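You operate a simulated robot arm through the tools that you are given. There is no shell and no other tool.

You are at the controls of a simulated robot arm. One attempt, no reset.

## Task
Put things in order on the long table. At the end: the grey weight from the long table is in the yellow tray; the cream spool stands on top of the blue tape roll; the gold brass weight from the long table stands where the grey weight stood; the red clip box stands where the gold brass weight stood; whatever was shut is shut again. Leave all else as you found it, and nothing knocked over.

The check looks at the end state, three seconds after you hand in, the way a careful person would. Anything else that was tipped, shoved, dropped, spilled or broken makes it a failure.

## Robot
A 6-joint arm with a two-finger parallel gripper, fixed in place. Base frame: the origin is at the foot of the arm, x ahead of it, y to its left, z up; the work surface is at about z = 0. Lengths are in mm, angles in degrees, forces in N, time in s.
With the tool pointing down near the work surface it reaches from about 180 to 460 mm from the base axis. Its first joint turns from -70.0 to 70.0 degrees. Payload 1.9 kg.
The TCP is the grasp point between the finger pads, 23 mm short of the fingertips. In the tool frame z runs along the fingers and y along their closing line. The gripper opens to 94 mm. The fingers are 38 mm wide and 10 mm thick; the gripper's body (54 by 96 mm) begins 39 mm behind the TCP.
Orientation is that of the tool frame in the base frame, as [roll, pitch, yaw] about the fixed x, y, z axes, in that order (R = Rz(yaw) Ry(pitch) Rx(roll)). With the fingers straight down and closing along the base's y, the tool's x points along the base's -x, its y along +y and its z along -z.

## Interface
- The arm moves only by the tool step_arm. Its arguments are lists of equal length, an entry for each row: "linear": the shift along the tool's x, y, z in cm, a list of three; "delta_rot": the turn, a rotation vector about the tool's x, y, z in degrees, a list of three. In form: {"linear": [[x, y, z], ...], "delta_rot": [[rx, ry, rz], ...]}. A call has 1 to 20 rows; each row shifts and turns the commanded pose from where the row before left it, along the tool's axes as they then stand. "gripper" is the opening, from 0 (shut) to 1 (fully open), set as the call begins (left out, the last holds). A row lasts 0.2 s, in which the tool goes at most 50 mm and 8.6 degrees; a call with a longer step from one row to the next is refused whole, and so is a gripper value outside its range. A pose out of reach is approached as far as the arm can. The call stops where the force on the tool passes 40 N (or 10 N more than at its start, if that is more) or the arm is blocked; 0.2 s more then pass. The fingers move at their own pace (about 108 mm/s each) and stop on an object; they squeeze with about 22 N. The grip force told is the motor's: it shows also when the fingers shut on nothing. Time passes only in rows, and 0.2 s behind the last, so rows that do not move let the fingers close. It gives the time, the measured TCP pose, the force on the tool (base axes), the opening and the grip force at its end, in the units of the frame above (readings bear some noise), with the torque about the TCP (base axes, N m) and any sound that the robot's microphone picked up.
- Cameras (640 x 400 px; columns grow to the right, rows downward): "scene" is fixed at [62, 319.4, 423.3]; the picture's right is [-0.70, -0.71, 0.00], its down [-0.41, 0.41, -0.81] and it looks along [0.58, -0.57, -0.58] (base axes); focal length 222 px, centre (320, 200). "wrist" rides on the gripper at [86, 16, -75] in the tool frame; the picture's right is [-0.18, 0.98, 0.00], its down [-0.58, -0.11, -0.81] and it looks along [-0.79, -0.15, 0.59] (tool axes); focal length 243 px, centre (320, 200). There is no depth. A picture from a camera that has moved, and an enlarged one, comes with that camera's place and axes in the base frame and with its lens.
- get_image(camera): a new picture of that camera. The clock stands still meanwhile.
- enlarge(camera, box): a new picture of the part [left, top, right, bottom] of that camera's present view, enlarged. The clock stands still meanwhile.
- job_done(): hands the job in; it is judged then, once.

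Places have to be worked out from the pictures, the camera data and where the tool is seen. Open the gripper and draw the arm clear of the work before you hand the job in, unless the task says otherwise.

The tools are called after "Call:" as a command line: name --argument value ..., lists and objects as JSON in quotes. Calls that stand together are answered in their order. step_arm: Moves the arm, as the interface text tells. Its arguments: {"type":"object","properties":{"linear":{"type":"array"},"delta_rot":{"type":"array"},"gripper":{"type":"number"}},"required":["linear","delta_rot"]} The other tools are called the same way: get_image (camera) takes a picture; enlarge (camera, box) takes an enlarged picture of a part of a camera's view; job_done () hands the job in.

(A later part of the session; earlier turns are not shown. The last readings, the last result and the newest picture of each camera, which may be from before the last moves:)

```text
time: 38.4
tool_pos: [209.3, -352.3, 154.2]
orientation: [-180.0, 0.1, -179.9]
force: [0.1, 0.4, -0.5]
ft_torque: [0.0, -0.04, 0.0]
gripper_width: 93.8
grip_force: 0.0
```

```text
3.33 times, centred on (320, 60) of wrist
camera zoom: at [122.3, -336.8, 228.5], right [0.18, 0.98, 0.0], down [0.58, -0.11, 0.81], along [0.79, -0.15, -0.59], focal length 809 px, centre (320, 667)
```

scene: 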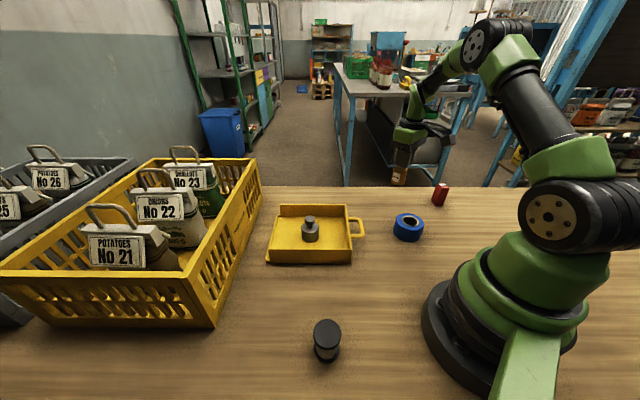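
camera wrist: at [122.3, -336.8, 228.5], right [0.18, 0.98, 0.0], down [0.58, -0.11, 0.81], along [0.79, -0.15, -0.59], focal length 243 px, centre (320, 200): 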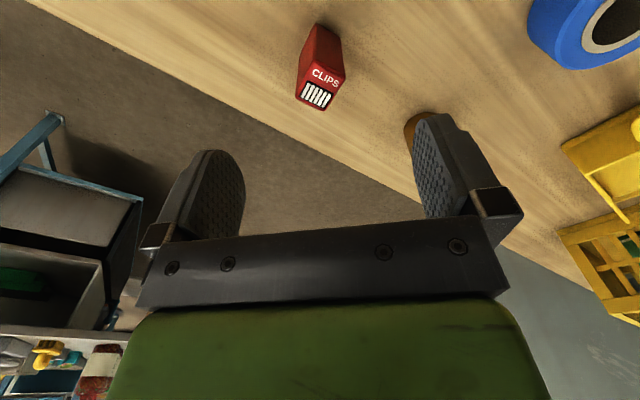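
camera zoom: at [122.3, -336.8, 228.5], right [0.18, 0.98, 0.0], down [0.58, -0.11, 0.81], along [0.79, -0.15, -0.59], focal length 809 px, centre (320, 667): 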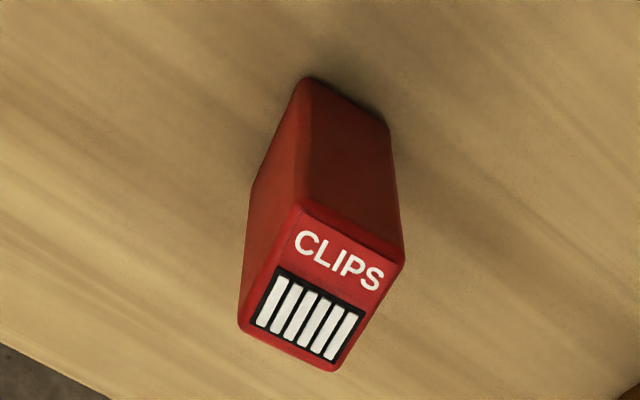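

Box measured: centre ≈ (210.7,−353.6), 23×28 mm, 66 mm tall, sides at ~52°/−38°. I turn the tool +38° to close across the 23 mm sides and lower to z≈75 for a check.

Call:
step_arm --linear '[[-0.14, -0.13, 0], [0, 0, 0], [0, 0, 0], [0, 0, 0], [0, 0, 0], [0, 0, 0], [0, 0, 1.5], [0, 0, 1.5], [0, 0, 0]]' --delta_rot '[[0, 0, 0], [0, 0, 8], [0, 0, 8], [0, 0, 8], [0, 0, 8], [0, 0, 6], [0, 0, 0], [0, 0, 0], [0, 0, 0]]'

Call:
get_image --camera "wrist"

Call:
enlarge --camera "wrist" --box '[240, 0, 400, 120]'

```text
time: 40.4
tool_pos: [209.2, -353.4, 123.5]
orientation: [179.9, 0.0, 141.9]
force: [0.7, 0.5, 0.6]
ft_torque: [0.03, 0.01, 0.01]
gripper_width: 94.0
grip_force: 0.0
```

```text
taken
camera wrist: at [152.3, -287.4, 198.4], right [0.75, 0.66, 0.0], down [0.39, -0.44, 0.81], along [0.53, -0.6, -0.59], focal length 243 px, centre (320, 200)
```

wrist: 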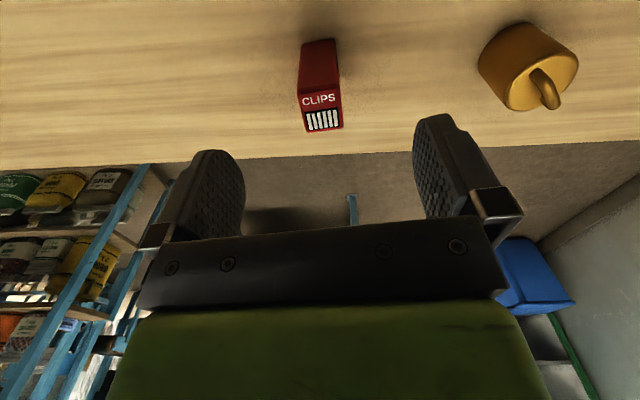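

```text
3.33 times, centred on (320, 60) of wrist
camera zoom: at [152.3, -287.4, 198.4], right [0.75, 0.66, 0.0], down [0.39, -0.44, 0.81], along [0.53, -0.6, -0.59], focal length 809 px, centre (320, 667)
```

zoom: 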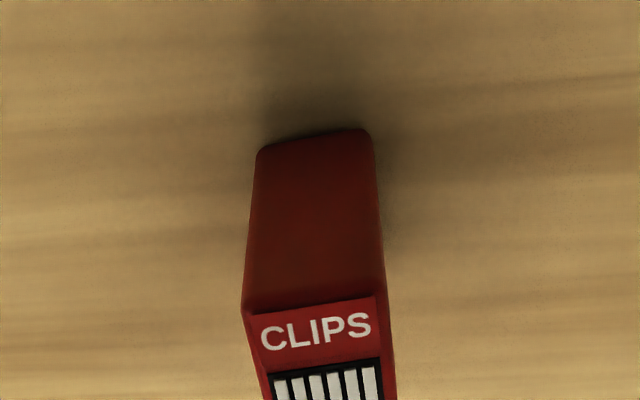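

Alignment is within ~2.5°, centring within 1 mm. I correct that turn and descend to TCP z≈38, then close.

Call:
step_arm --linear '[[0, 0.07, 0], [0, 0, 2.5], [0, 0, 2.5], [0, 0, 2.0], [0, 0, 1.5], [0, 0, 0]]' --delta_rot '[[0, 0, 2.5], [0, 0, 0], [0, 0, 0], [0, 0, 0], [0, 0, 0], [0, 0, 0]]'

Call:
get_image --camera "wrist"

```text
time: 41.8
tool_pos: [211.2, -353.2, 39.7]
orientation: [180.0, 0.0, 139.5]
force: [-0.2, 0.4, -0.4]
ft_torque: [0.01, 0.01, 0.01]
gripper_width: 94.0
grip_force: 0.0
```

```text
taken
camera wrist: at [155.9, -284.6, 114.3], right [0.78, 0.63, 0.0], down [0.37, -0.46, 0.81], along [0.51, -0.63, -0.59], focal length 243 px, centre (320, 200)
```

wrist: 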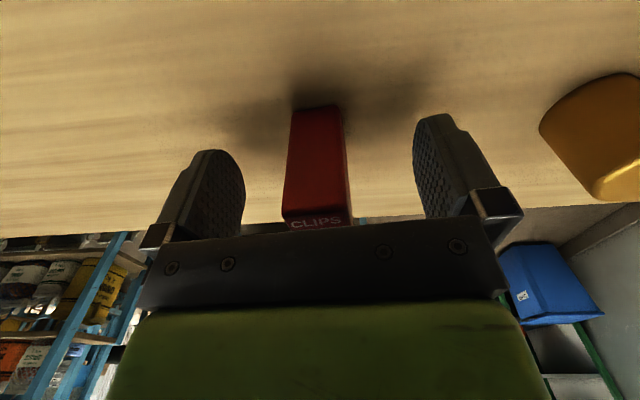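

Box is centred between the pads. Closing, then a 5 mm test lift.

Call:
step_arm --linear '[[0, 0, 0], [0, 0, 0], [0, 0, 0], [0, 0, 0], [0, 0, 0]]' --delta_rot '[[0, 0, 0], [0, 0, 0], [0, 0, 0], [0, 0, 0], [0, 0, 0]]' --gripper 0

Call:
step_arm --linear '[[0, 0, -0.1], [0, 0, -0.2], [0, 0, -0.2], [0, 0, 0], [0, 0, 0], [0, 0, 0]]' --delta_rot '[[0, 0, 0], [0, 0, 0], [0, 0, 0], [0, 0, 0], [0, 0, 0], [0, 0, 0]]'

Call:
get_image --camera "wrist"

Call:
enlarge --camera "scene" --box '[386, 165, 486, 225]'

```text
time: 43.0
tool_pos: [210.9, -353.3, 40.7]
orientation: [179.8, 0.0, 139.5]
force: [0.3, -0.1, 0.6]
ft_torque: [0.0, -0.04, 0.0]
gripper_width: 25.7
grip_force: 22.1
```

```text
time: 44.4
tool_pos: [211.4, -353.4, 45.4]
orientation: [179.9, 0.0, 139.5]
force: [0.1, 1.1, -1.2]
ft_torque: [0.0, 0.0, -0.01]
gripper_width: 25.3
grip_force: 22.4
```

```text
taken
camera wrist: at [155.8, -284.4, 119.1], right [0.78, 0.63, 0.0], down [0.37, -0.46, 0.81], along [0.51, -0.63, -0.59], focal length 243 px, centre (320, 200)
```

wrist: 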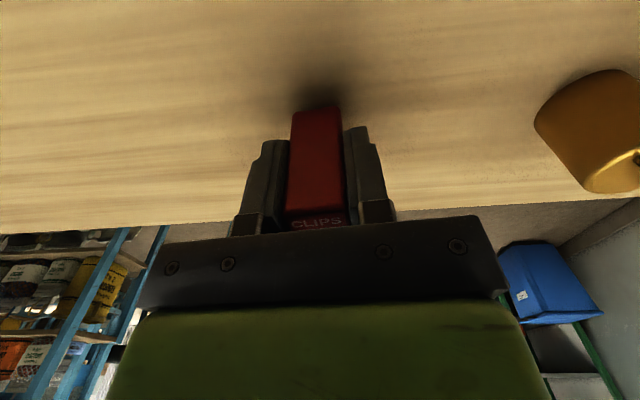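

```text
6.40 times, centred on (436, 195) of scene
camera zoom: at [62.0, 319.4, 423.3], right [-0.7, -0.71, 0.0], down [-0.41, 0.41, -0.81], along [0.58, -0.57, -0.58], focal length 1423 px, centre (-422, 232)
```

zoom: 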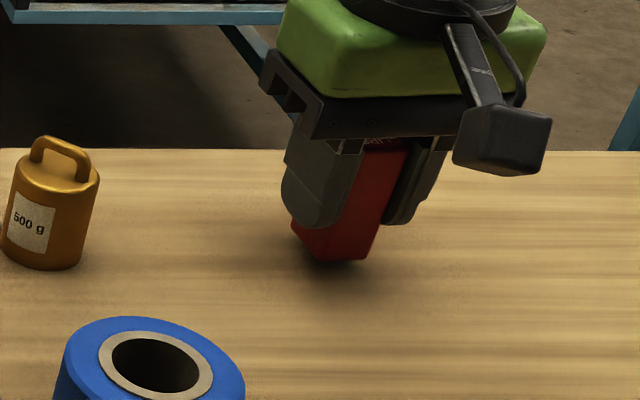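

Held firmly (25.3 mm, about 1 N weight); its bottom is at TCP−40.5. Lifting and turning back to yaw 180.

Call:
step_arm --linear '[[0, 0, -0.5], [0, 0, -1.0], [0, 0, -1.5], [0, 0, -2.0], [0, 0, -2.0], [0, 0, -2.0], [0, 0, -1.0], [0, 0, -0.5], [0, 0, 0], [0, 0, 0], [0, 0, 0], [0, 0, 0], [0, 0, 0], [0, 0, 0], [0, 0, 0], [0, 0, 0]]' --delta_rot '[[0, 0, 0], [0, 0, 0], [0, 0, 0], [0, 0, 0], [0, 0, 0], [0, 0, 0], [0, 0, 0], [0, 0, 0], [0, 0, -3.5], [0, 0, -6], [0, 0, -7], [0, 0, -7], [0, 0, -7], [0, 0, -6], [0, 0, -4], [0, 0, 0]]'

Call:
step_arm --linear '[[0, 1.5, 0], [0, 2.5, 0], [-0.4, 3.5, 0], [-0.45, 3.8, 0], [-0.45, 3.8, 0], [-0.45, 3.8, 0], [-0.45, 3.8, 0], [-0.45, 3.8, 0], [-0.45, 3.8, 0], [-0.45, 3.8, 0], [-0.45, 3.8, 0], [-0.45, 3.8, 0], [-0.45, 3.3, 0], [-0.45, 2.9, 0], [-0.45, 2.7, 0], [-0.45, 2.0, 0], [-0.45, 1.5, 0], [0, 0.7, 0], [0, 0, 0]]' --delta_rot '[[0, 0, 0], [0, 0, 0], [0, 0, 0], [0, 0, 0], [0, 0, 0], [0, 0, 0], [0, 0, 0], [0, 0, 0], [0, 0, 0], [0, 0, 0], [0, 0, 0], [0, 0, 0], [0, 0, 0], [0, 0, 0], [0, 0, 0], [0, 0, 0], [0, 0, 0], [0, 0, 0], [0, 0, 0]]'

Call:
get_image --camera "wrist"

Call:
get_image --camera "scene"

```text
time: 47.8
tool_pos: [211.0, -352.8, 150.5]
orientation: [-180.0, 0.1, -179.9]
force: [-0.2, -0.1, -0.2]
ft_torque: [0.02, 0.01, -0.04]
gripper_width: 25.6
grip_force: 22.1
```

```text
time: 51.8
tool_pos: [276.8, 196.0, 150.3]
orientation: [180.0, 0.1, -180.0]
force: [0.2, 0.1, -0.6]
ft_torque: [0.0, 0.04, -0.01]
gripper_width: 25.7
grip_force: 22.1
```

```text
taken
camera wrist: at [190.9, 211.7, 224.1], right [0.18, 0.98, 0.0], down [0.58, -0.11, 0.81], along [0.79, -0.15, -0.59], focal length 243 px, centre (320, 200)
```

wrist: 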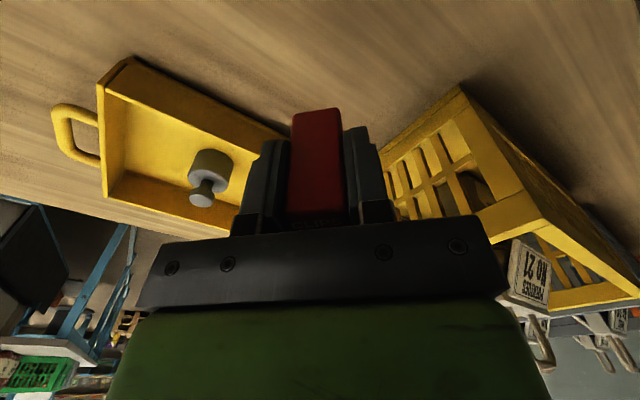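

```text
taken
```

scene: 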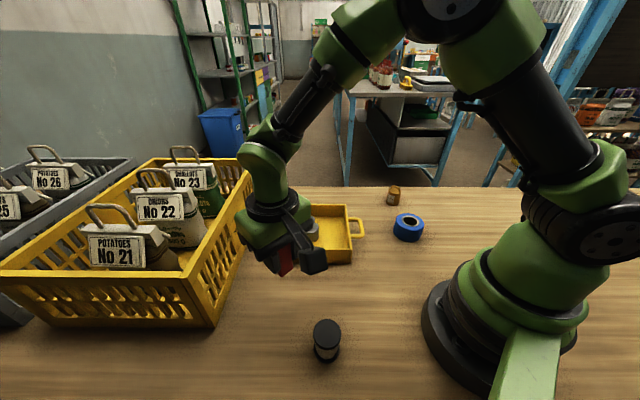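

Box is level and over gold's old place. Lowering 10 cm (the wrist camera stays well above the spool), then small steps.

Call:
step_arm --linear '[[-0.1, 0.1, 0.5], [0, 0, 1.0], [0, 0, 2.0], [0, 0, 2.0], [0, 0, 2.0], [0, 0, 1.3], [0, 0, 0.8], [0, 0, 0.5], [0, 0, 0]]' --delta_rot '[[0, 0, 0], [0, 0, 0], [0, 0, 0], [0, 0, 0], [0, 0, 0], [0, 0, 0], [0, 0, 0], [0, 0, 0], [0, 0, 0]]'

Call:
enlarge --camera "scene" --box '[240, 270, 400, 370]'

```text
time: 53.8
tool_pos: [278.3, 196.3, 48.7]
orientation: [180.0, 0.1, -180.0]
force: [0.2, 0.8, -1.0]
ft_torque: [0.01, 0.01, -0.01]
gripper_width: 25.5
grip_force: 21.9
```

```text
4.00 times, centred on (320, 320) of scene
camera zoom: at [62.0, 319.4, 423.3], right [-0.7, -0.71, 0.0], down [-0.41, 0.41, -0.81], along [0.58, -0.57, -0.58], focal length 890 px, centre (320, -280)
```

zoom: 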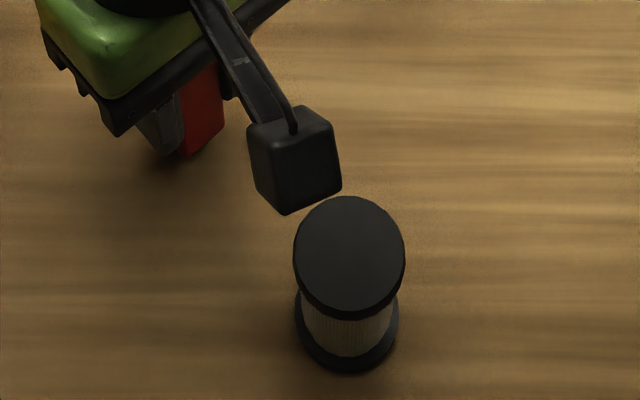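

Clear of the spool. Going down in small steps until contact.

Call:
step_arm --linear '[[0, 0, 0.3], [0, 0, 0.2], [0, 0, 0]]' --delta_rot '[[0, 0, 0], [0, 0, 0], [0, 0, 0]]'

Call:
step_arm --linear '[[0, 0, 0.15], [0, 0, 0]]' --delta_rot '[[0, 0, 0], [0, 0, 0]]'

Call:
step_arm --linear '[[0, 0, 0.15], [0, 0, 0]]' --delta_rot '[[0, 0, 0], [0, 0, 0]]'

```text
time: 54.6
tool_pos: [277.8, 196.7, 44.0]
orientation: [179.9, 0.1, -179.9]
force: [0.8, -0.1, -0.6]
ft_torque: [-0.02, 0.0, -0.04]
gripper_width: 25.4
grip_force: 22.2
```

```text
time: 55.2
tool_pos: [277.7, 196.1, 43.3]
orientation: [-180.0, 0.1, 179.9]
force: [0.1, 0.9, -0.6]
ft_torque: [0.01, -0.03, 0.01]
gripper_width: 25.6
grip_force: 22.1
```

```text
time: 55.8
tool_pos: [278.5, 195.0, 41.3]
orientation: [180.0, 0.1, 179.9]
force: [0.6, -0.8, -0.5]
ft_torque: [0.0, -0.02, 0.02]
gripper_width: 25.5
grip_force: 21.8
```

Still hanging free; one or two more small steps.

Call:
step_arm --linear '[[0, 0, 0.12], [0, 0, 0]]' --delta_rot '[[0, 0, 0], [0, 0, 0]]'

Call:
step_arm --linear '[[0, 0, 0.1], [0, 0, 0]]' --delta_rot '[[0, 0, 0], [0, 0, 0]]'

```text
time: 56.4
tool_pos: [279.2, 196.6, 40.5]
orientation: [179.8, 0.2, -179.9]
force: [-3.8, -3.4, 16.9]
ft_torque: [-0.1, 0.25, -0.01]
gripper_width: 25.4
grip_force: 22.2
```

```text
time: 57.0
tool_pos: [279.2, 195.8, 38.0]
orientation: [180.0, 0.2, 180.0]
force: [-2.3, -2.5, 17.6]
ft_torque: [-0.04, -0.03, -0.01]
gripper_width: 25.9
grip_force: 21.6
```

Contact. Releasing and rising straight up.

Call:
step_arm --linear '[[0, 0, 0], [0, 0, 0], [0, 0, 0]]' --delta_rot '[[0, 0, 0], [0, 0, 0], [0, 0, 0]]' --gripper 0.7

Call:
step_arm --linear '[[0, 0, -1.0], [0, 0, -2.0], [0, 0, -3.0], [0, 0, -3.0], [0, 0, -3.0], [0, 0, 0]]' --delta_rot '[[0, 0, 0], [0, 0, 0], [0, 0, 0], [0, 0, 0], [0, 0, 0], [0, 0, 0]]'

Call:
get_image --camera "scene"

Call:
get_image --camera "wrist"

```text
time: 57.8
tool_pos: [279.0, 195.1, 39.4]
orientation: [-180.0, 0.1, -179.9]
force: [0.3, 0.6, -0.6]
ft_torque: [0.01, 0.01, 0.0]
gripper_width: 65.9
grip_force: 0.0
```

```text
time: 59.2
tool_pos: [277.9, 195.4, 159.1]
orientation: [179.9, 0.2, 179.9]
force: [-0.1, -0.2, 0.4]
ft_torque: [0.0, -0.03, 0.0]
gripper_width: 65.6
grip_force: 0.1
```

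```text
taken
```

scene: 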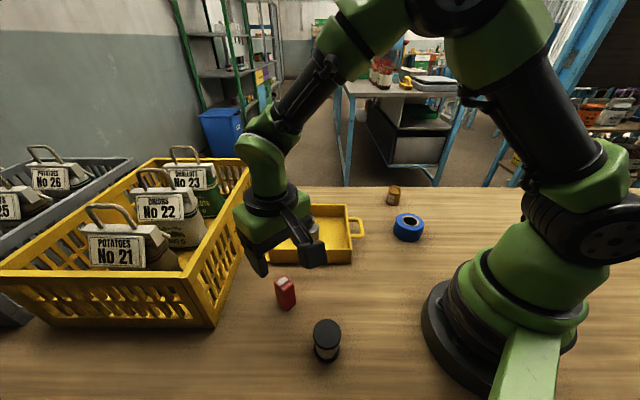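

```text
taken
camera wrist: at [191.4, 212.0, 233.3], right [0.18, 0.98, 0.0], down [0.58, -0.11, 0.81], along [0.79, -0.15, -0.59], focal length 243 px, centre (320, 200)
```

wrist: 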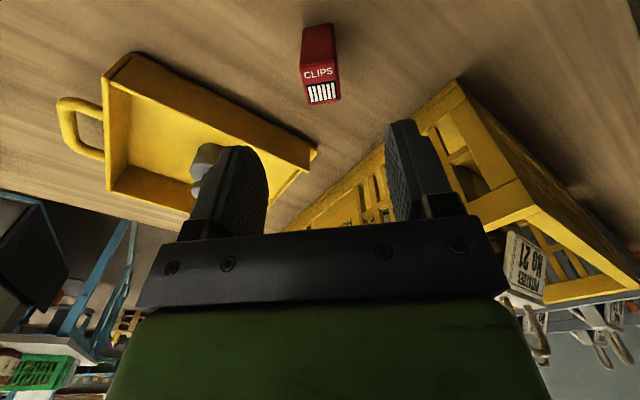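

All three are in place. Before picking the spool, I'll visit the tape roll (~(214,−170)) to measure its centre from above.

Call:
step_arm --linear '[[0.64, -3.65, 0], [0.64, -3.65, 0], [0.64, -3.65, 0], [0.64, -3.65, 0], [0.64, -3.65, 0], [0.64, -3.65, 0], [0.64, -3.65, 0], [0.64, -3.65, 0], [0.64, -3.65, 0], [0.64, -3.65, 0], [0, 0, 0], [0, 0, 0]]' --delta_rot '[[0, 0, 0], [0, 0, 0], [0, 0, 0], [0, 0, 0], [0, 0, 0], [0, 0, 0], [0, 0, 0], [0, 0, 0], [0, 0, 0], [0, 0, 0], [0, 0, 0], [0, 0, 0]]' --gripper 1

Call:
get_image --camera "wrist"

Call:
enlarge --camera "wrist" --box '[240, 0, 400, 120]'

Call:
enlarge --camera "scene" --box '[240, 270, 400, 370]'

Call:
enlarge --camera "scene" --box '[368, 175, 448, 255]'

```text
time: 61.8
tool_pos: [214.0, -169.9, 159.7]
orientation: [180.0, 0.1, -179.9]
force: [-0.5, -0.2, 0.1]
ft_torque: [0.02, 0.01, 0.01]
gripper_width: 93.8
grip_force: 0.0
```

```text
taken
camera wrist: at [127.9, -153.8, 233.5], right [0.18, 0.98, 0.0], down [0.58, -0.11, 0.81], along [0.79, -0.15, -0.59], focal length 243 px, centre (320, 200)
```

wrist: 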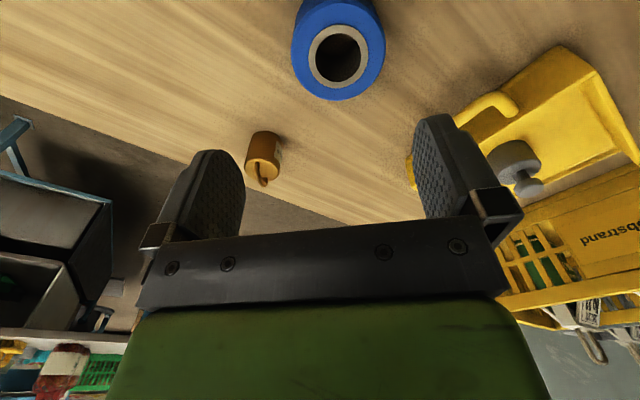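

```text
3.33 times, centred on (320, 60) of wrist
camera zoom: at [127.9, -153.8, 233.5], right [0.18, 0.98, 0.0], down [0.58, -0.11, 0.81], along [0.79, -0.15, -0.59], focal length 809 px, centre (320, 667)
```

zoom: 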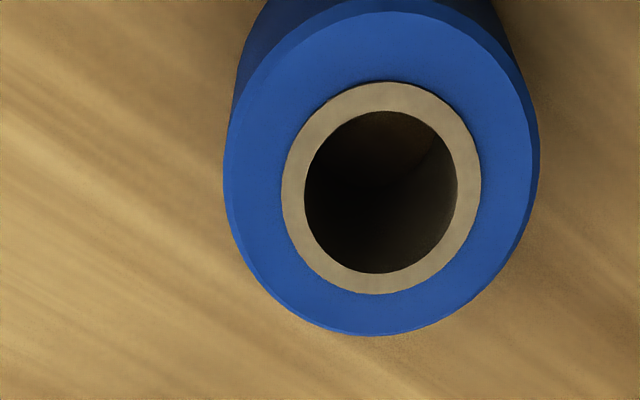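

```text
4.00 times, centred on (320, 320) of scene
camera zoom: at [62.0, 319.4, 423.3], right [-0.7, -0.71, 0.0], down [-0.41, 0.41, -0.81], along [0.58, -0.57, -0.58], focal length 890 px, centre (320, -280)
```

zoom: 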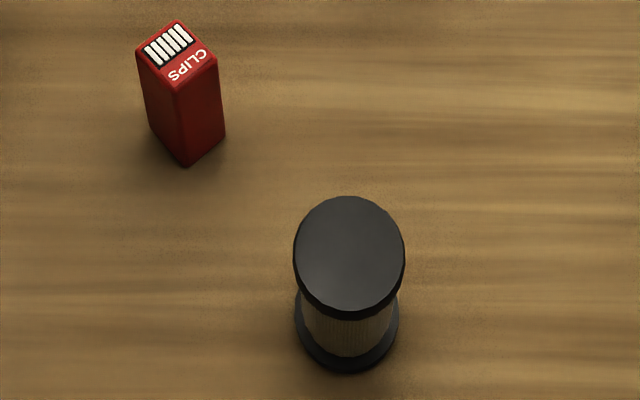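

```text
5.00 times, centred on (408, 215) of scene
camera zoom: at [62.0, 319.4, 423.3], right [-0.7, -0.71, 0.0], down [-0.41, 0.41, -0.81], along [0.58, -0.57, -0.58], focal length 1112 px, centre (-120, 125)
```

zoom: 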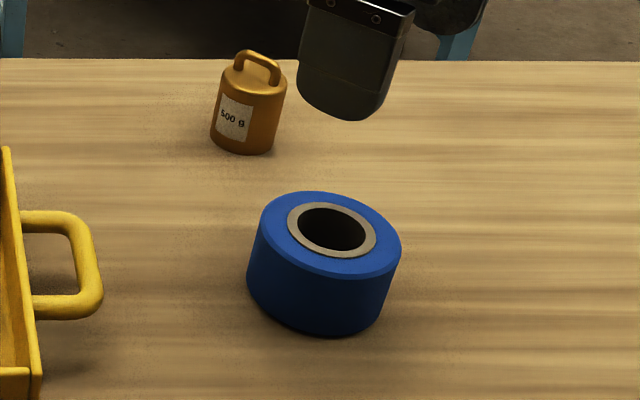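

From this view the roll's hole is centred at about (212,−155.7), top ≈ 38–40 mm, hole Ø34, card ring Ø45 — good for the spool's Ø42 flange. Now going to the spool by way of (265,10) to stay away from the arm's base.

Call:
step_arm --linear '[[-1.02, 3.6, 0], [-1.02, 3.6, 0], [-1.02, 3.6, 0], [-1.02, 3.6, 0], [-1.02, 3.6, 0], [1.96, 3.86, 0], [1.96, 3.86, 0], [1.96, 3.86, 0], [1.96, 3.86, 0], [1.96, 3.86, 0], [0, 0, 0], [0, 0, 0]]' --delta_rot '[[0, 0, 0], [0, 0, 0], [0, 0, 0], [0, 0, 0], [0, 0, 0], [0, 0, 0], [0, 0, 0], [0, 0, 0], [0, 0, 0], [0, 0, 0], [0, 0, 0], [0, 0, 0]]'

Call:
get_image --camera "wrist"

Call:
enlarge --camera "wrist" --box '[240, 0, 400, 120]'

Call:
get_image --camera "scene"

```text
time: 64.4
tool_pos: [167.1, 204.6, 159.9]
orientation: [180.0, 0.1, 180.0]
force: [0.2, -0.2, 0.7]
ft_torque: [0.03, 0.01, 0.01]
gripper_width: 93.9
grip_force: 0.1
```

```text
taken
camera wrist: at [80.1, 220.9, 233.2], right [0.18, 0.98, 0.0], down [0.58, -0.11, 0.81], along [0.79, -0.15, -0.59], focal length 243 px, centre (320, 200)
```

wrist: 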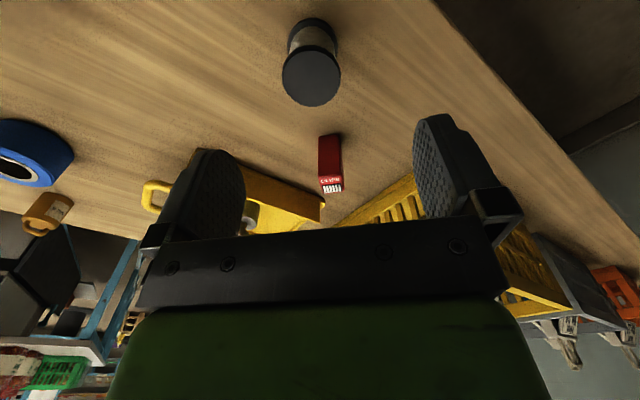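

```text
3.33 times, centred on (320, 60) of wrist
camera zoom: at [80.1, 220.9, 233.2], right [0.18, 0.98, 0.0], down [0.58, -0.11, 0.81], along [0.79, -0.15, -0.59], focal length 809 px, centre (320, 667)
```

zoom: 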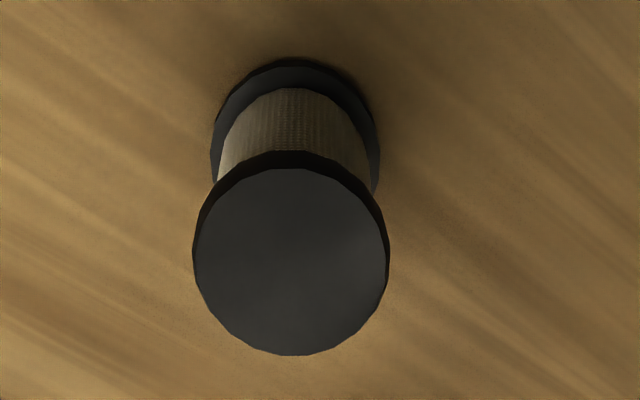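

```text
taken
```

scene: 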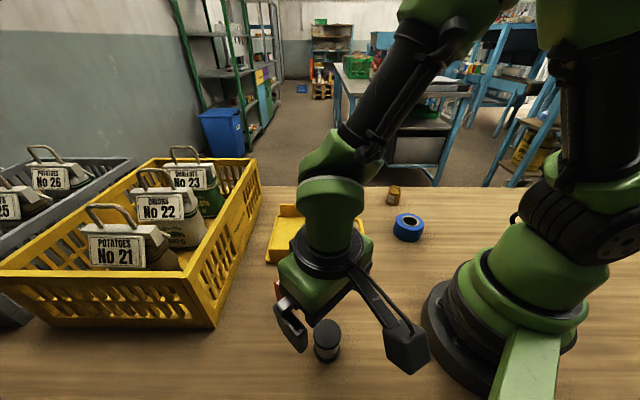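

Spool measured at (165.2,198.4), Ø42, ~61–62 mm tall. Shifting onto it and lowering to z≈100 for a finer check.

Call:
step_arm --linear '[[0.19, -0.62, 0], [0, 0, 2.0], [0, 0, 2.5], [0, 0, 1.5], [0, 0, 0], [0, 0, 0]]' --delta_rot '[[0, 0, 0], [0, 0, 0], [0, 0, 0], [0, 0, 0], [0, 0, 0], [0, 0, 0]]'

Call:
get_image --camera "wrist"

Call:
enlarge --camera "wrist" --box '[240, 20, 400, 140]'

```text
time: 65.8
tool_pos: [165.1, 199.3, 100.6]
orientation: [-180.0, 0.1, -180.0]
force: [0.6, -0.5, 0.1]
ft_torque: [-0.03, -0.03, -0.01]
gripper_width: 94.1
grip_force: 0.0
```

```text
taken
camera wrist: at [79.1, 214.3, 173.0], right [0.18, 0.98, 0.0], down [0.58, -0.11, 0.81], along [0.79, -0.15, -0.59], focal length 243 px, centre (320, 200)
```

wrist: 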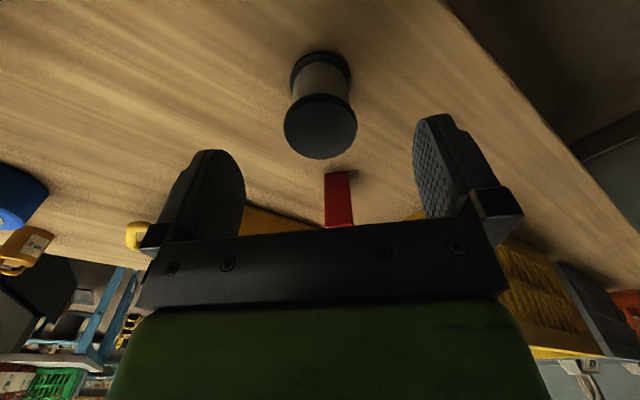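

```text
3.33 times, centred on (320, 80) of wrist
camera zoom: at [79.1, 214.3, 173.0], right [0.18, 0.98, 0.0], down [0.58, -0.11, 0.81], along [0.79, -0.15, -0.59], focal length 809 px, centre (320, 600)
```

zoom: 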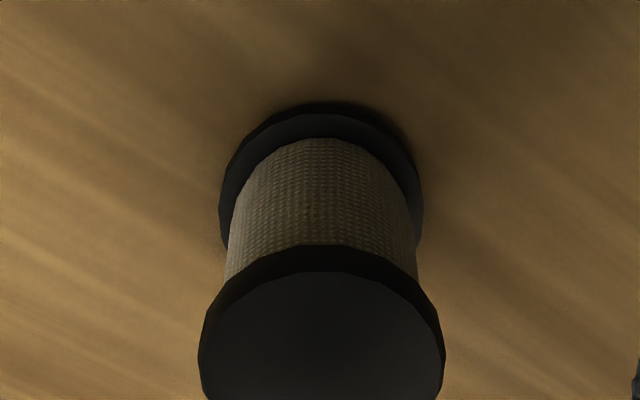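

Laterally centred to within a millimetre. Lowering to TCP z≈27 so that the pads span both flanges, palm just above the spool's top.

Call:
step_arm --linear '[[0.1, 0, 1.5], [0, 0, 2.0], [0, 0, 2.0], [0, 0, 1.0], [0, 0, 0.5], [0, 0, 0]]' --delta_rot '[[0, 0, 0], [0, 0, 0], [0, 0, 0], [0, 0, 0], [0, 0, 0], [0, 0, 0]]'

Call:
get_image --camera "wrist"

Call:
enlarge --camera "scene" --box '[250, 260, 410, 380]'

```text
time: 67.2
tool_pos: [165.1, 198.2, 28.7]
orientation: [179.8, 0.1, -180.0]
force: [0.3, 0.3, 0.2]
ft_torque: [-0.02, 0.01, -0.01]
gripper_width: 94.0
grip_force: 0.1
```

```text
taken
camera wrist: at [78.8, 214.0, 102.9], right [0.18, 0.98, 0.0], down [0.58, -0.11, 0.81], along [0.79, -0.15, -0.59], focal length 243 px, centre (320, 200)
```

wrist: 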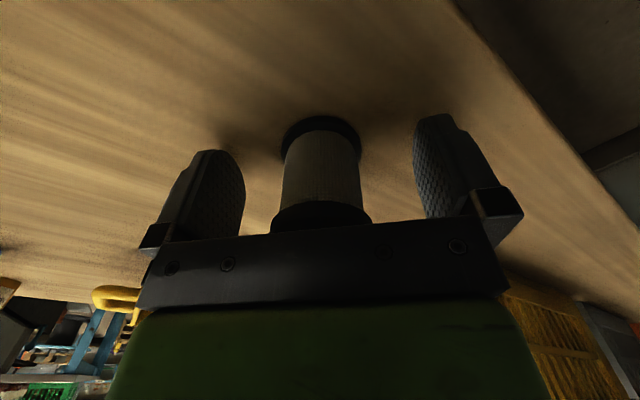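

```text
3.33 times, centred on (330, 320) of scene
camera zoom: at [62.0, 319.4, 423.3], right [-0.7, -0.71, 0.0], down [-0.41, 0.41, -0.81], along [0.58, -0.57, -0.58], focal length 741 px, centre (287, -200)
```

zoom: 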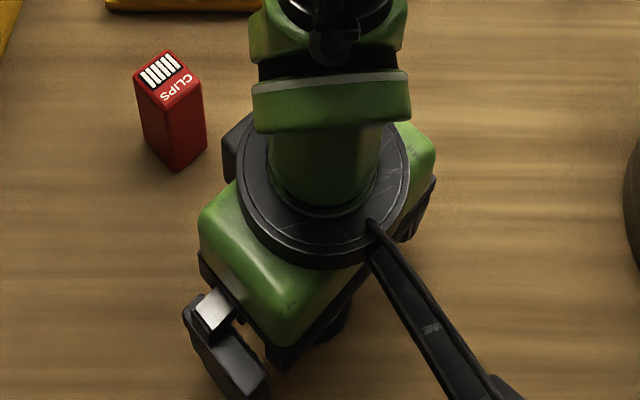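

Centred, no contact. Lowering 2 mm more so the tips overlap the base flange, then closing.

Call:
step_arm --linear '[[0, 0, 0.2], [0, 0, 0]]' --delta_rot '[[0, 0, 0], [0, 0, 0]]'

Call:
step_arm --linear '[[0, 0, 0], [0, 0, 0], [0, 0, 0], [0, 0, 0], [0, 0, 0]]' --delta_rot '[[0, 0, 0], [0, 0, 0], [0, 0, 0], [0, 0, 0], [0, 0, 0]]' --gripper 0

Call:
get_image --camera "wrist"

```text
time: 67.8
tool_pos: [165.0, 198.1, 27.1]
orientation: [180.0, 0.0, -180.0]
force: [0.2, 0.8, 0.0]
ft_torque: [-0.02, -0.02, 0.01]
gripper_width: 94.1
grip_force: 0.1
```

```text
time: 69.0
tool_pos: [165.2, 198.3, 26.8]
orientation: [179.9, 0.2, 179.9]
force: [0.2, 0.3, 0.0]
ft_torque: [0.02, 0.0, 0.02]
gripper_width: 43.1
grip_force: 21.8
```

```text
taken
camera wrist: at [78.6, 213.9, 101.2], right [0.18, 0.98, 0.0], down [0.58, -0.11, 0.81], along [0.79, -0.15, -0.59], focal length 243 px, centre (320, 200)
```

wrist: 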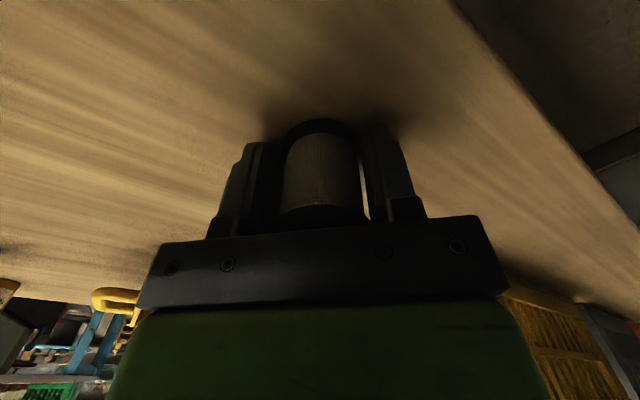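

Gripped on the flanges at 43.1 mm. Test-lifting 6 mm gently.

Call:
step_arm --linear '[[0, 0, -0.1], [0, 0, -0.2], [0, 0, -0.3], [0, 0, 0], [0, 0, 0], [0, 0, 0]]' --delta_rot '[[0, 0, 0], [0, 0, 0], [0, 0, 0], [0, 0, 0], [0, 0, 0], [0, 0, 0]]'

Call:
get_image --camera "wrist"

Call:
enlarge --camera "scene" --box '[270, 280, 390, 380]'

```text
time: 70.4
tool_pos: [165.3, 198.1, 32.8]
orientation: [-180.0, 0.0, 180.0]
force: [0.5, -0.1, -0.5]
ft_torque: [0.04, -0.01, 0.0]
gripper_width: 43.5
grip_force: 22.4
```

```text
taken
camera wrist: at [78.6, 214.1, 107.3], right [0.18, 0.98, 0.0], down [0.58, -0.11, 0.81], along [0.79, -0.15, -0.59], focal length 243 px, centre (320, 200)
```

wrist: 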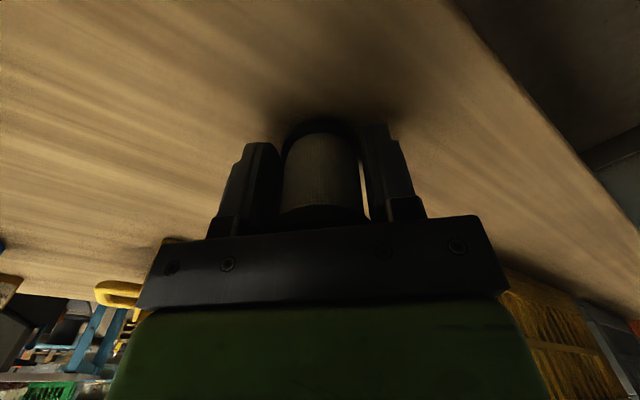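

```text
4.00 times, centred on (330, 330) of scene
camera zoom: at [62.0, 319.4, 423.3], right [-0.7, -0.71, 0.0], down [-0.41, 0.41, -0.81], along [0.58, -0.57, -0.58], focal length 890 px, centre (280, -320)
```

zoom: 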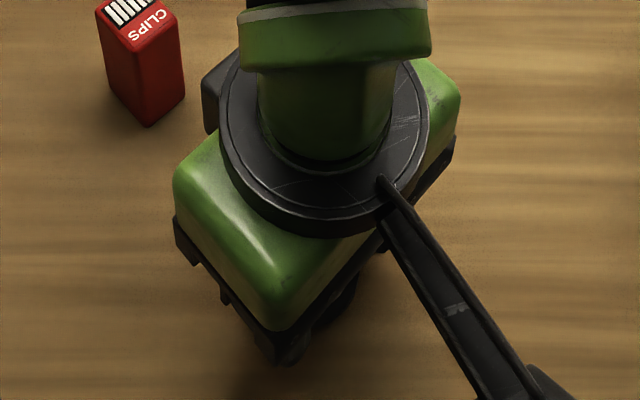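

The spool moves with the gripper. Lifting to z≈145 and checking.

Call:
step_arm --linear '[[0, 0, -0.5], [0, 0, -1.0], [0, 0, -1.5], [0, 0, -2.0], [0, 0, -2.0], [0, 0, -2.0], [0, 0, -1.5], [0, 0, -1.0], [0, 0, 0], [0, 0, 0]]' --delta_rot '[[0, 0, 0], [0, 0, 0], [0, 0, 0], [0, 0, 0], [0, 0, 0], [0, 0, 0], [0, 0, 0], [0, 0, 0], [0, 0, 0], [0, 0, 0]]'

Call:
get_image --camera "wrist"

Call:
get_image --camera "scene"

Call:
enlarge --camera "wrist" --box '[220, 80, 420, 240]'

```text
time: 72.6
tool_pos: [164.8, 197.3, 148.3]
orientation: [-180.0, 0.2, 180.0]
force: [0.2, 1.0, -0.6]
ft_torque: [-0.01, -0.01, -0.04]
gripper_width: 42.8
grip_force: 21.8
```

```text
taken
camera wrist: at [78.6, 214.0, 221.9], right [0.18, 0.98, 0.0], down [0.58, -0.11, 0.81], along [0.79, -0.15, -0.59], focal length 243 px, centre (320, 200)
```

wrist: 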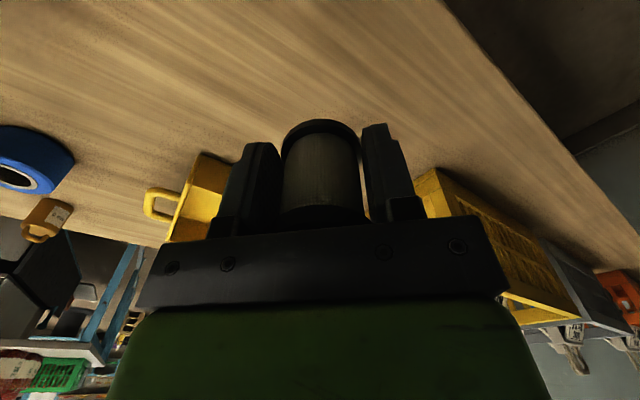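

```text
taken
```

scene: 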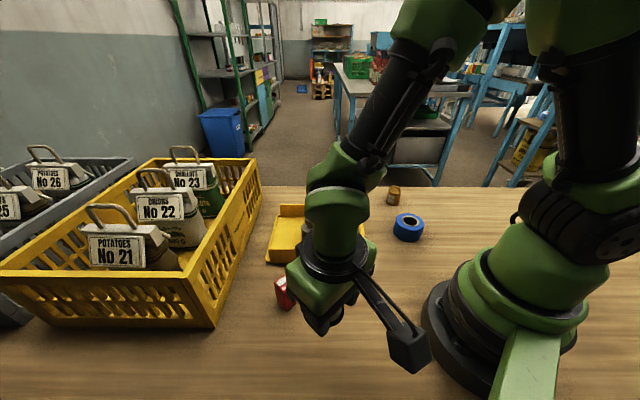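

```text
2.50 times, centred on (320, 160) of wrist
camera zoom: at [78.6, 214.0, 221.9], right [0.18, 0.98, 0.0], down [0.58, -0.11, 0.81], along [0.79, -0.15, -0.59], focal length 606 px, centre (320, 300)
```

zoom: 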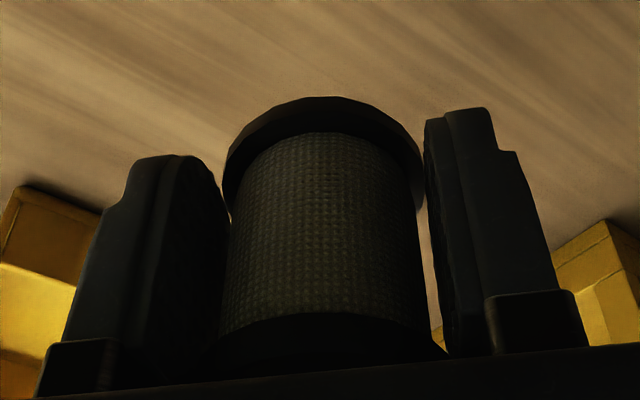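

The spool hangs upright, its centre ~3.5 mm ahead (+x) of the TCP; reworking edges with perspective gives the roll centre at (213.8,−156.1). I carry it via (265,10) to TCP (210.3,−156).

Call:
step_arm --linear '[[-0.8, -1.5, 0], [-1.5, -2.8, 0], [-1.7, -3.2, 0], [-1.7, -3.2, 0], [-1.7, -3.2, 0], [-1.6, -3.0, 0], [-1.0, -1.8, 0], [0.8, -2.4, 0], [1.0, -3.0, 0], [1.0, -3.2, 0], [1.0, -3.0, 0], [0.8, -2.5, 0], [0.6, -1.7, 0], [0.25, -0.75, 0], [0, 0, 0], [0, 0, 0]]' --delta_rot '[[0, 0, 0], [0, 0, 0], [0, 0, 0], [0, 0, 0], [0, 0, 0], [0, 0, 0], [0, 0, 0], [0, 0, 0], [0, 0, 0], [0, 0, 0], [0, 0, 0], [0, 0, 0], [0, 0, 0], [0, 0, 0], [0, 0, 0], [0, 0, 0]]'

Call:
get_image --camera "wrist"

Call:
get_image --camera "scene"

```text
time: 76.0
tool_pos: [210.8, -154.9, 147.2]
orientation: [-180.0, 0.0, 180.0]
force: [-0.3, 0.5, -0.3]
ft_torque: [0.0, -0.02, -0.01]
gripper_width: 43.0
grip_force: 22.1
```

```text
taken
camera wrist: at [123.6, -138.4, 221.5], right [0.18, 0.98, 0.0], down [0.58, -0.11, 0.81], along [0.79, -0.15, -0.59], focal length 243 px, centre (320, 200)
```

wrist: 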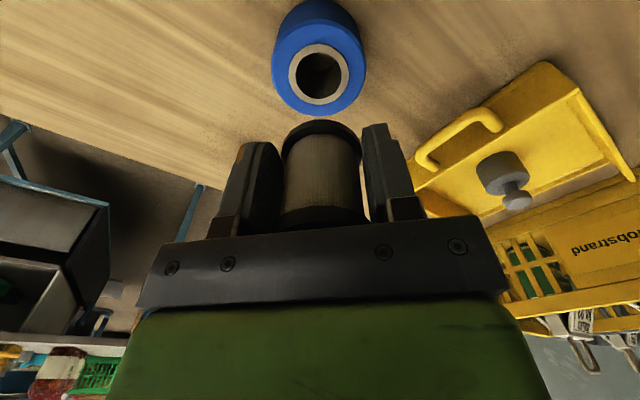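

```text
taken
```

scene: 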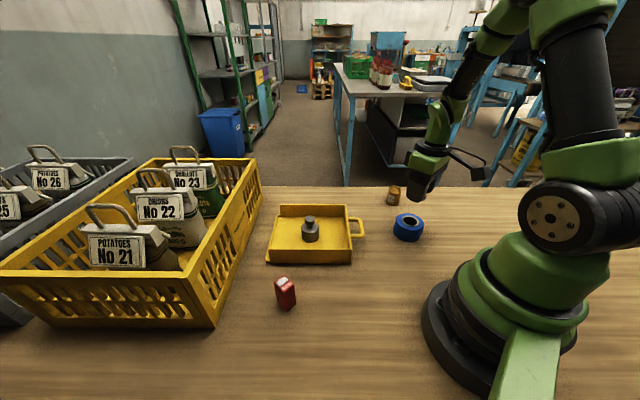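

The roll is lined up under the spool; zooming to measure both together.

Call:
enlarge --camera "wrist" --box '[240, 0, 400, 120]'

Call:
enlarge --camera "wrist" --box '[240, 100, 400, 220]'

Call:
enlarge --camera "scene" --box '[368, 135, 468, 255]'

```text
3.33 times, centred on (320, 60) of wrist
camera zoom: at [123.6, -138.4, 221.5], right [0.18, 0.98, 0.0], down [0.58, -0.11, 0.81], along [0.79, -0.15, -0.59], focal length 809 px, centre (320, 667)
```

zoom: 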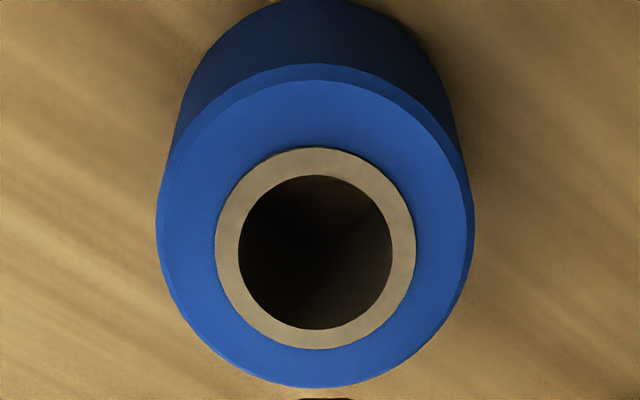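

```text
3.33 times, centred on (320, 160) of wrist
camera zoom: at [123.6, -138.4, 221.5], right [0.18, 0.98, 0.0], down [0.58, -0.11, 0.81], along [0.79, -0.15, -0.59], focal length 809 px, centre (320, 333)
```

zoom: 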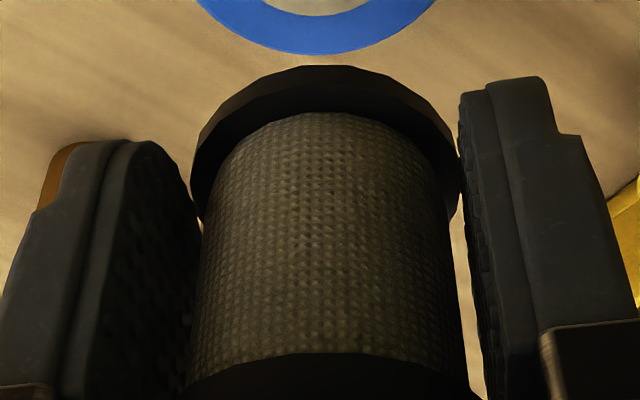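

```text
3.33 times, centred on (418, 195) of scene
camera zoom: at [62.0, 319.4, 423.3], right [-0.7, -0.71, 0.0], down [-0.41, 0.41, -0.81], along [0.58, -0.57, -0.58], focal length 741 px, centre (-7, 217)
```

zoom: 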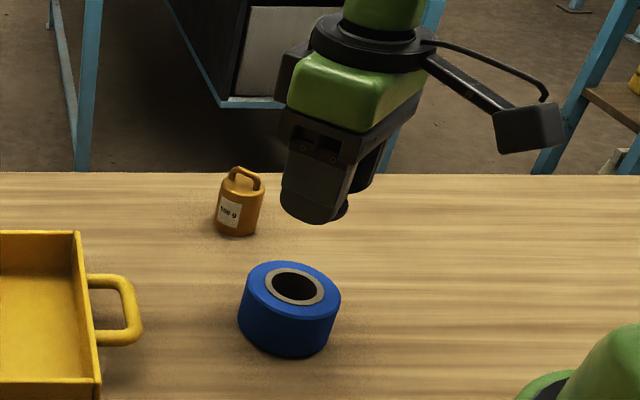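

Measured in the tool frame, spool centre ≈ (−5,−0.3) and roll centre ≈ (−4,−2): I shift tool (+1,−1.7) mm and lower to TCP z≈77 (contact expected near 66).

Call:
step_arm --linear '[[0.1, -0.17, 0.4], [0, 0, 1.0], [0, 0, 1.5], [0, 0, 1.5], [0, 0, 1.3], [0, 0, 0.9], [0, 0, 0.5], [0, 0, 0], [0, 0, 0]]' --delta_rot '[[0, 0, 0], [0, 0, 0], [0, 0, 0], [0, 0, 0], [0, 0, 0], [0, 0, 0], [0, 0, 0], [0, 0, 0], [0, 0, 0]]'

Call:
get_image --camera "wrist"

Call:
enlarge --camera "wrist" --box '[240, 60, 400, 180]'

Call:
enlarge --camera "scene" --box '[368, 175, 448, 255]'

```text
time: 78.0
tool_pos: [209.5, -155.9, 77.6]
orientation: [180.0, 0.1, -180.0]
force: [-0.3, -0.5, -0.7]
ft_torque: [-0.01, 0.02, 0.02]
gripper_width: 43.3
grip_force: 22.2
```

```text
taken
camera wrist: at [123.0, -140.2, 150.9], right [0.18, 0.98, 0.0], down [0.58, -0.11, 0.81], along [0.79, -0.15, -0.59], focal length 243 px, centre (320, 200)
```

wrist: 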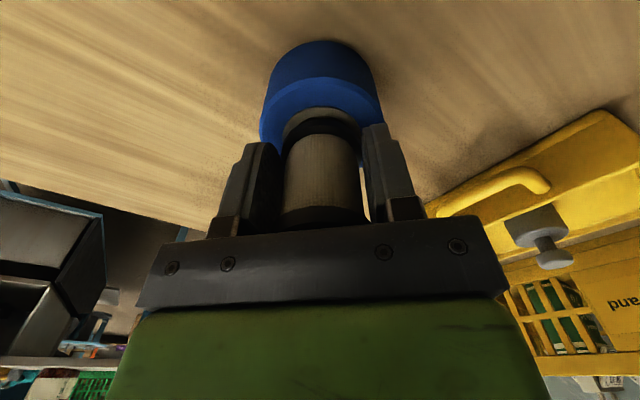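

```text
3.33 times, centred on (320, 120) of wrist
camera zoom: at [123.0, -140.2, 150.9], right [0.18, 0.98, 0.0], down [0.58, -0.11, 0.81], along [0.79, -0.15, -0.59], focal length 809 px, centre (320, 467)
```

zoom: 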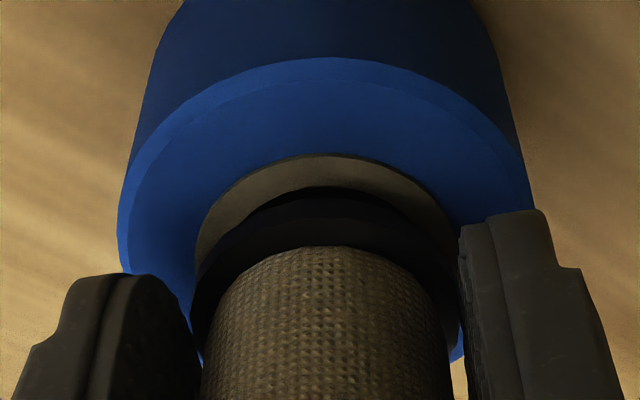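

```text
5.00 times, centred on (408, 215) of scene
camera zoom: at [62.0, 319.4, 423.3], right [-0.7, -0.71, 0.0], down [-0.41, 0.41, -0.81], along [0.58, -0.57, -0.58], focal length 1112 px, centre (-120, 125)
```

zoom: 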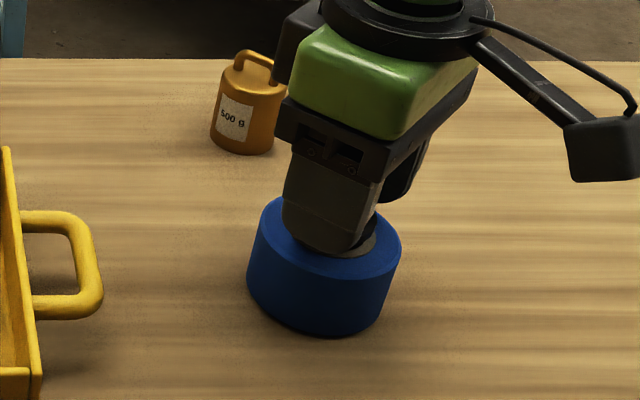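

Laterally aligned (both near column 326) and along x the two centres agree within ~1 mm. Lowering in small steps to contact.

Call:
step_arm --linear '[[0, 0, 0.3], [0, 0, 0.3], [0, 0, 0]]' --delta_rot '[[0, 0, 0], [0, 0, 0], [0, 0, 0]]'

Call:
step_arm --linear '[[0, 0, 0.15], [0, 0, 0]]' --delta_rot '[[0, 0, 0], [0, 0, 0]]'

Call:
step_arm --linear '[[0, 0, 0.15], [0, 0, 0]]' --delta_rot '[[0, 0, 0], [0, 0, 0]]'

```text
time: 78.8
tool_pos: [210.2, -155.9, 70.9]
orientation: [180.0, 0.1, 180.0]
force: [-1.5, 2.0, 17.8]
ft_torque: [0.03, -0.05, -0.01]
gripper_width: 43.3
grip_force: 22.2
```

```text
time: 79.4
tool_pos: [210.6, -155.8, 69.5]
orientation: [-180.0, 0.2, 180.0]
force: [1.2, -0.3, 18.4]
ft_torque: [-0.04, -0.16, -0.05]
gripper_width: 43.1
grip_force: 21.8
```

```text
time: 80.0
tool_pos: [209.1, -156.6, 68.2]
orientation: [-180.0, 0.2, -179.9]
force: [-0.6, -2.9, 21.4]
ft_torque: [-0.17, -0.02, -0.02]
gripper_width: 43.2
grip_force: 22.1
```

Contact came at TCP ≈ 71 (roll top ≈ 44 mm), so the spool is seated. A look before releasing.

Call:
enlarge --camera "wrist" --box '[220, 40, 420, 240]'

Call:
enlarge --camera "scene" --box '[368, 175, 448, 255]'

```text
2.00 times, centred on (320, 140) of wrist
camera zoom: at [123.0, -139.9, 141.9], right [0.18, 0.98, 0.0], down [0.58, -0.11, 0.81], along [0.79, -0.15, -0.59], focal length 485 px, centre (320, 320)
```

zoom: 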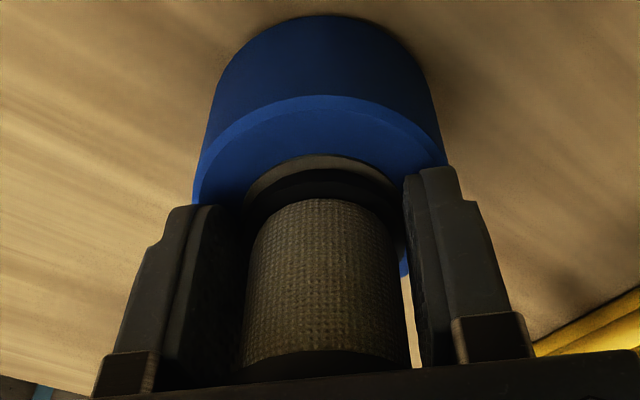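

```text
5.00 times, centred on (408, 215) of scene
camera zoom: at [62.0, 319.4, 423.3], right [-0.7, -0.71, 0.0], down [-0.41, 0.41, -0.81], along [0.58, -0.57, -0.58], focal length 1112 px, centre (-120, 125)
```

zoom: 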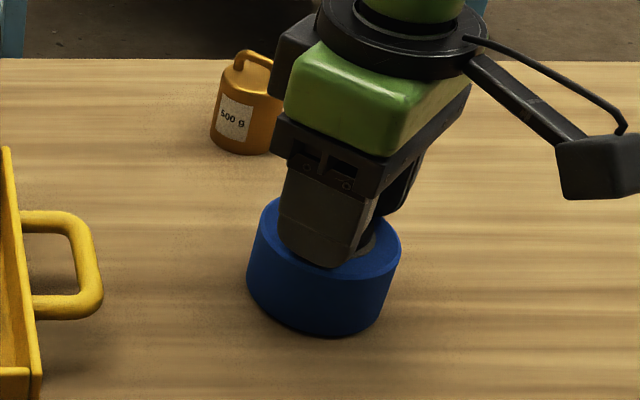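

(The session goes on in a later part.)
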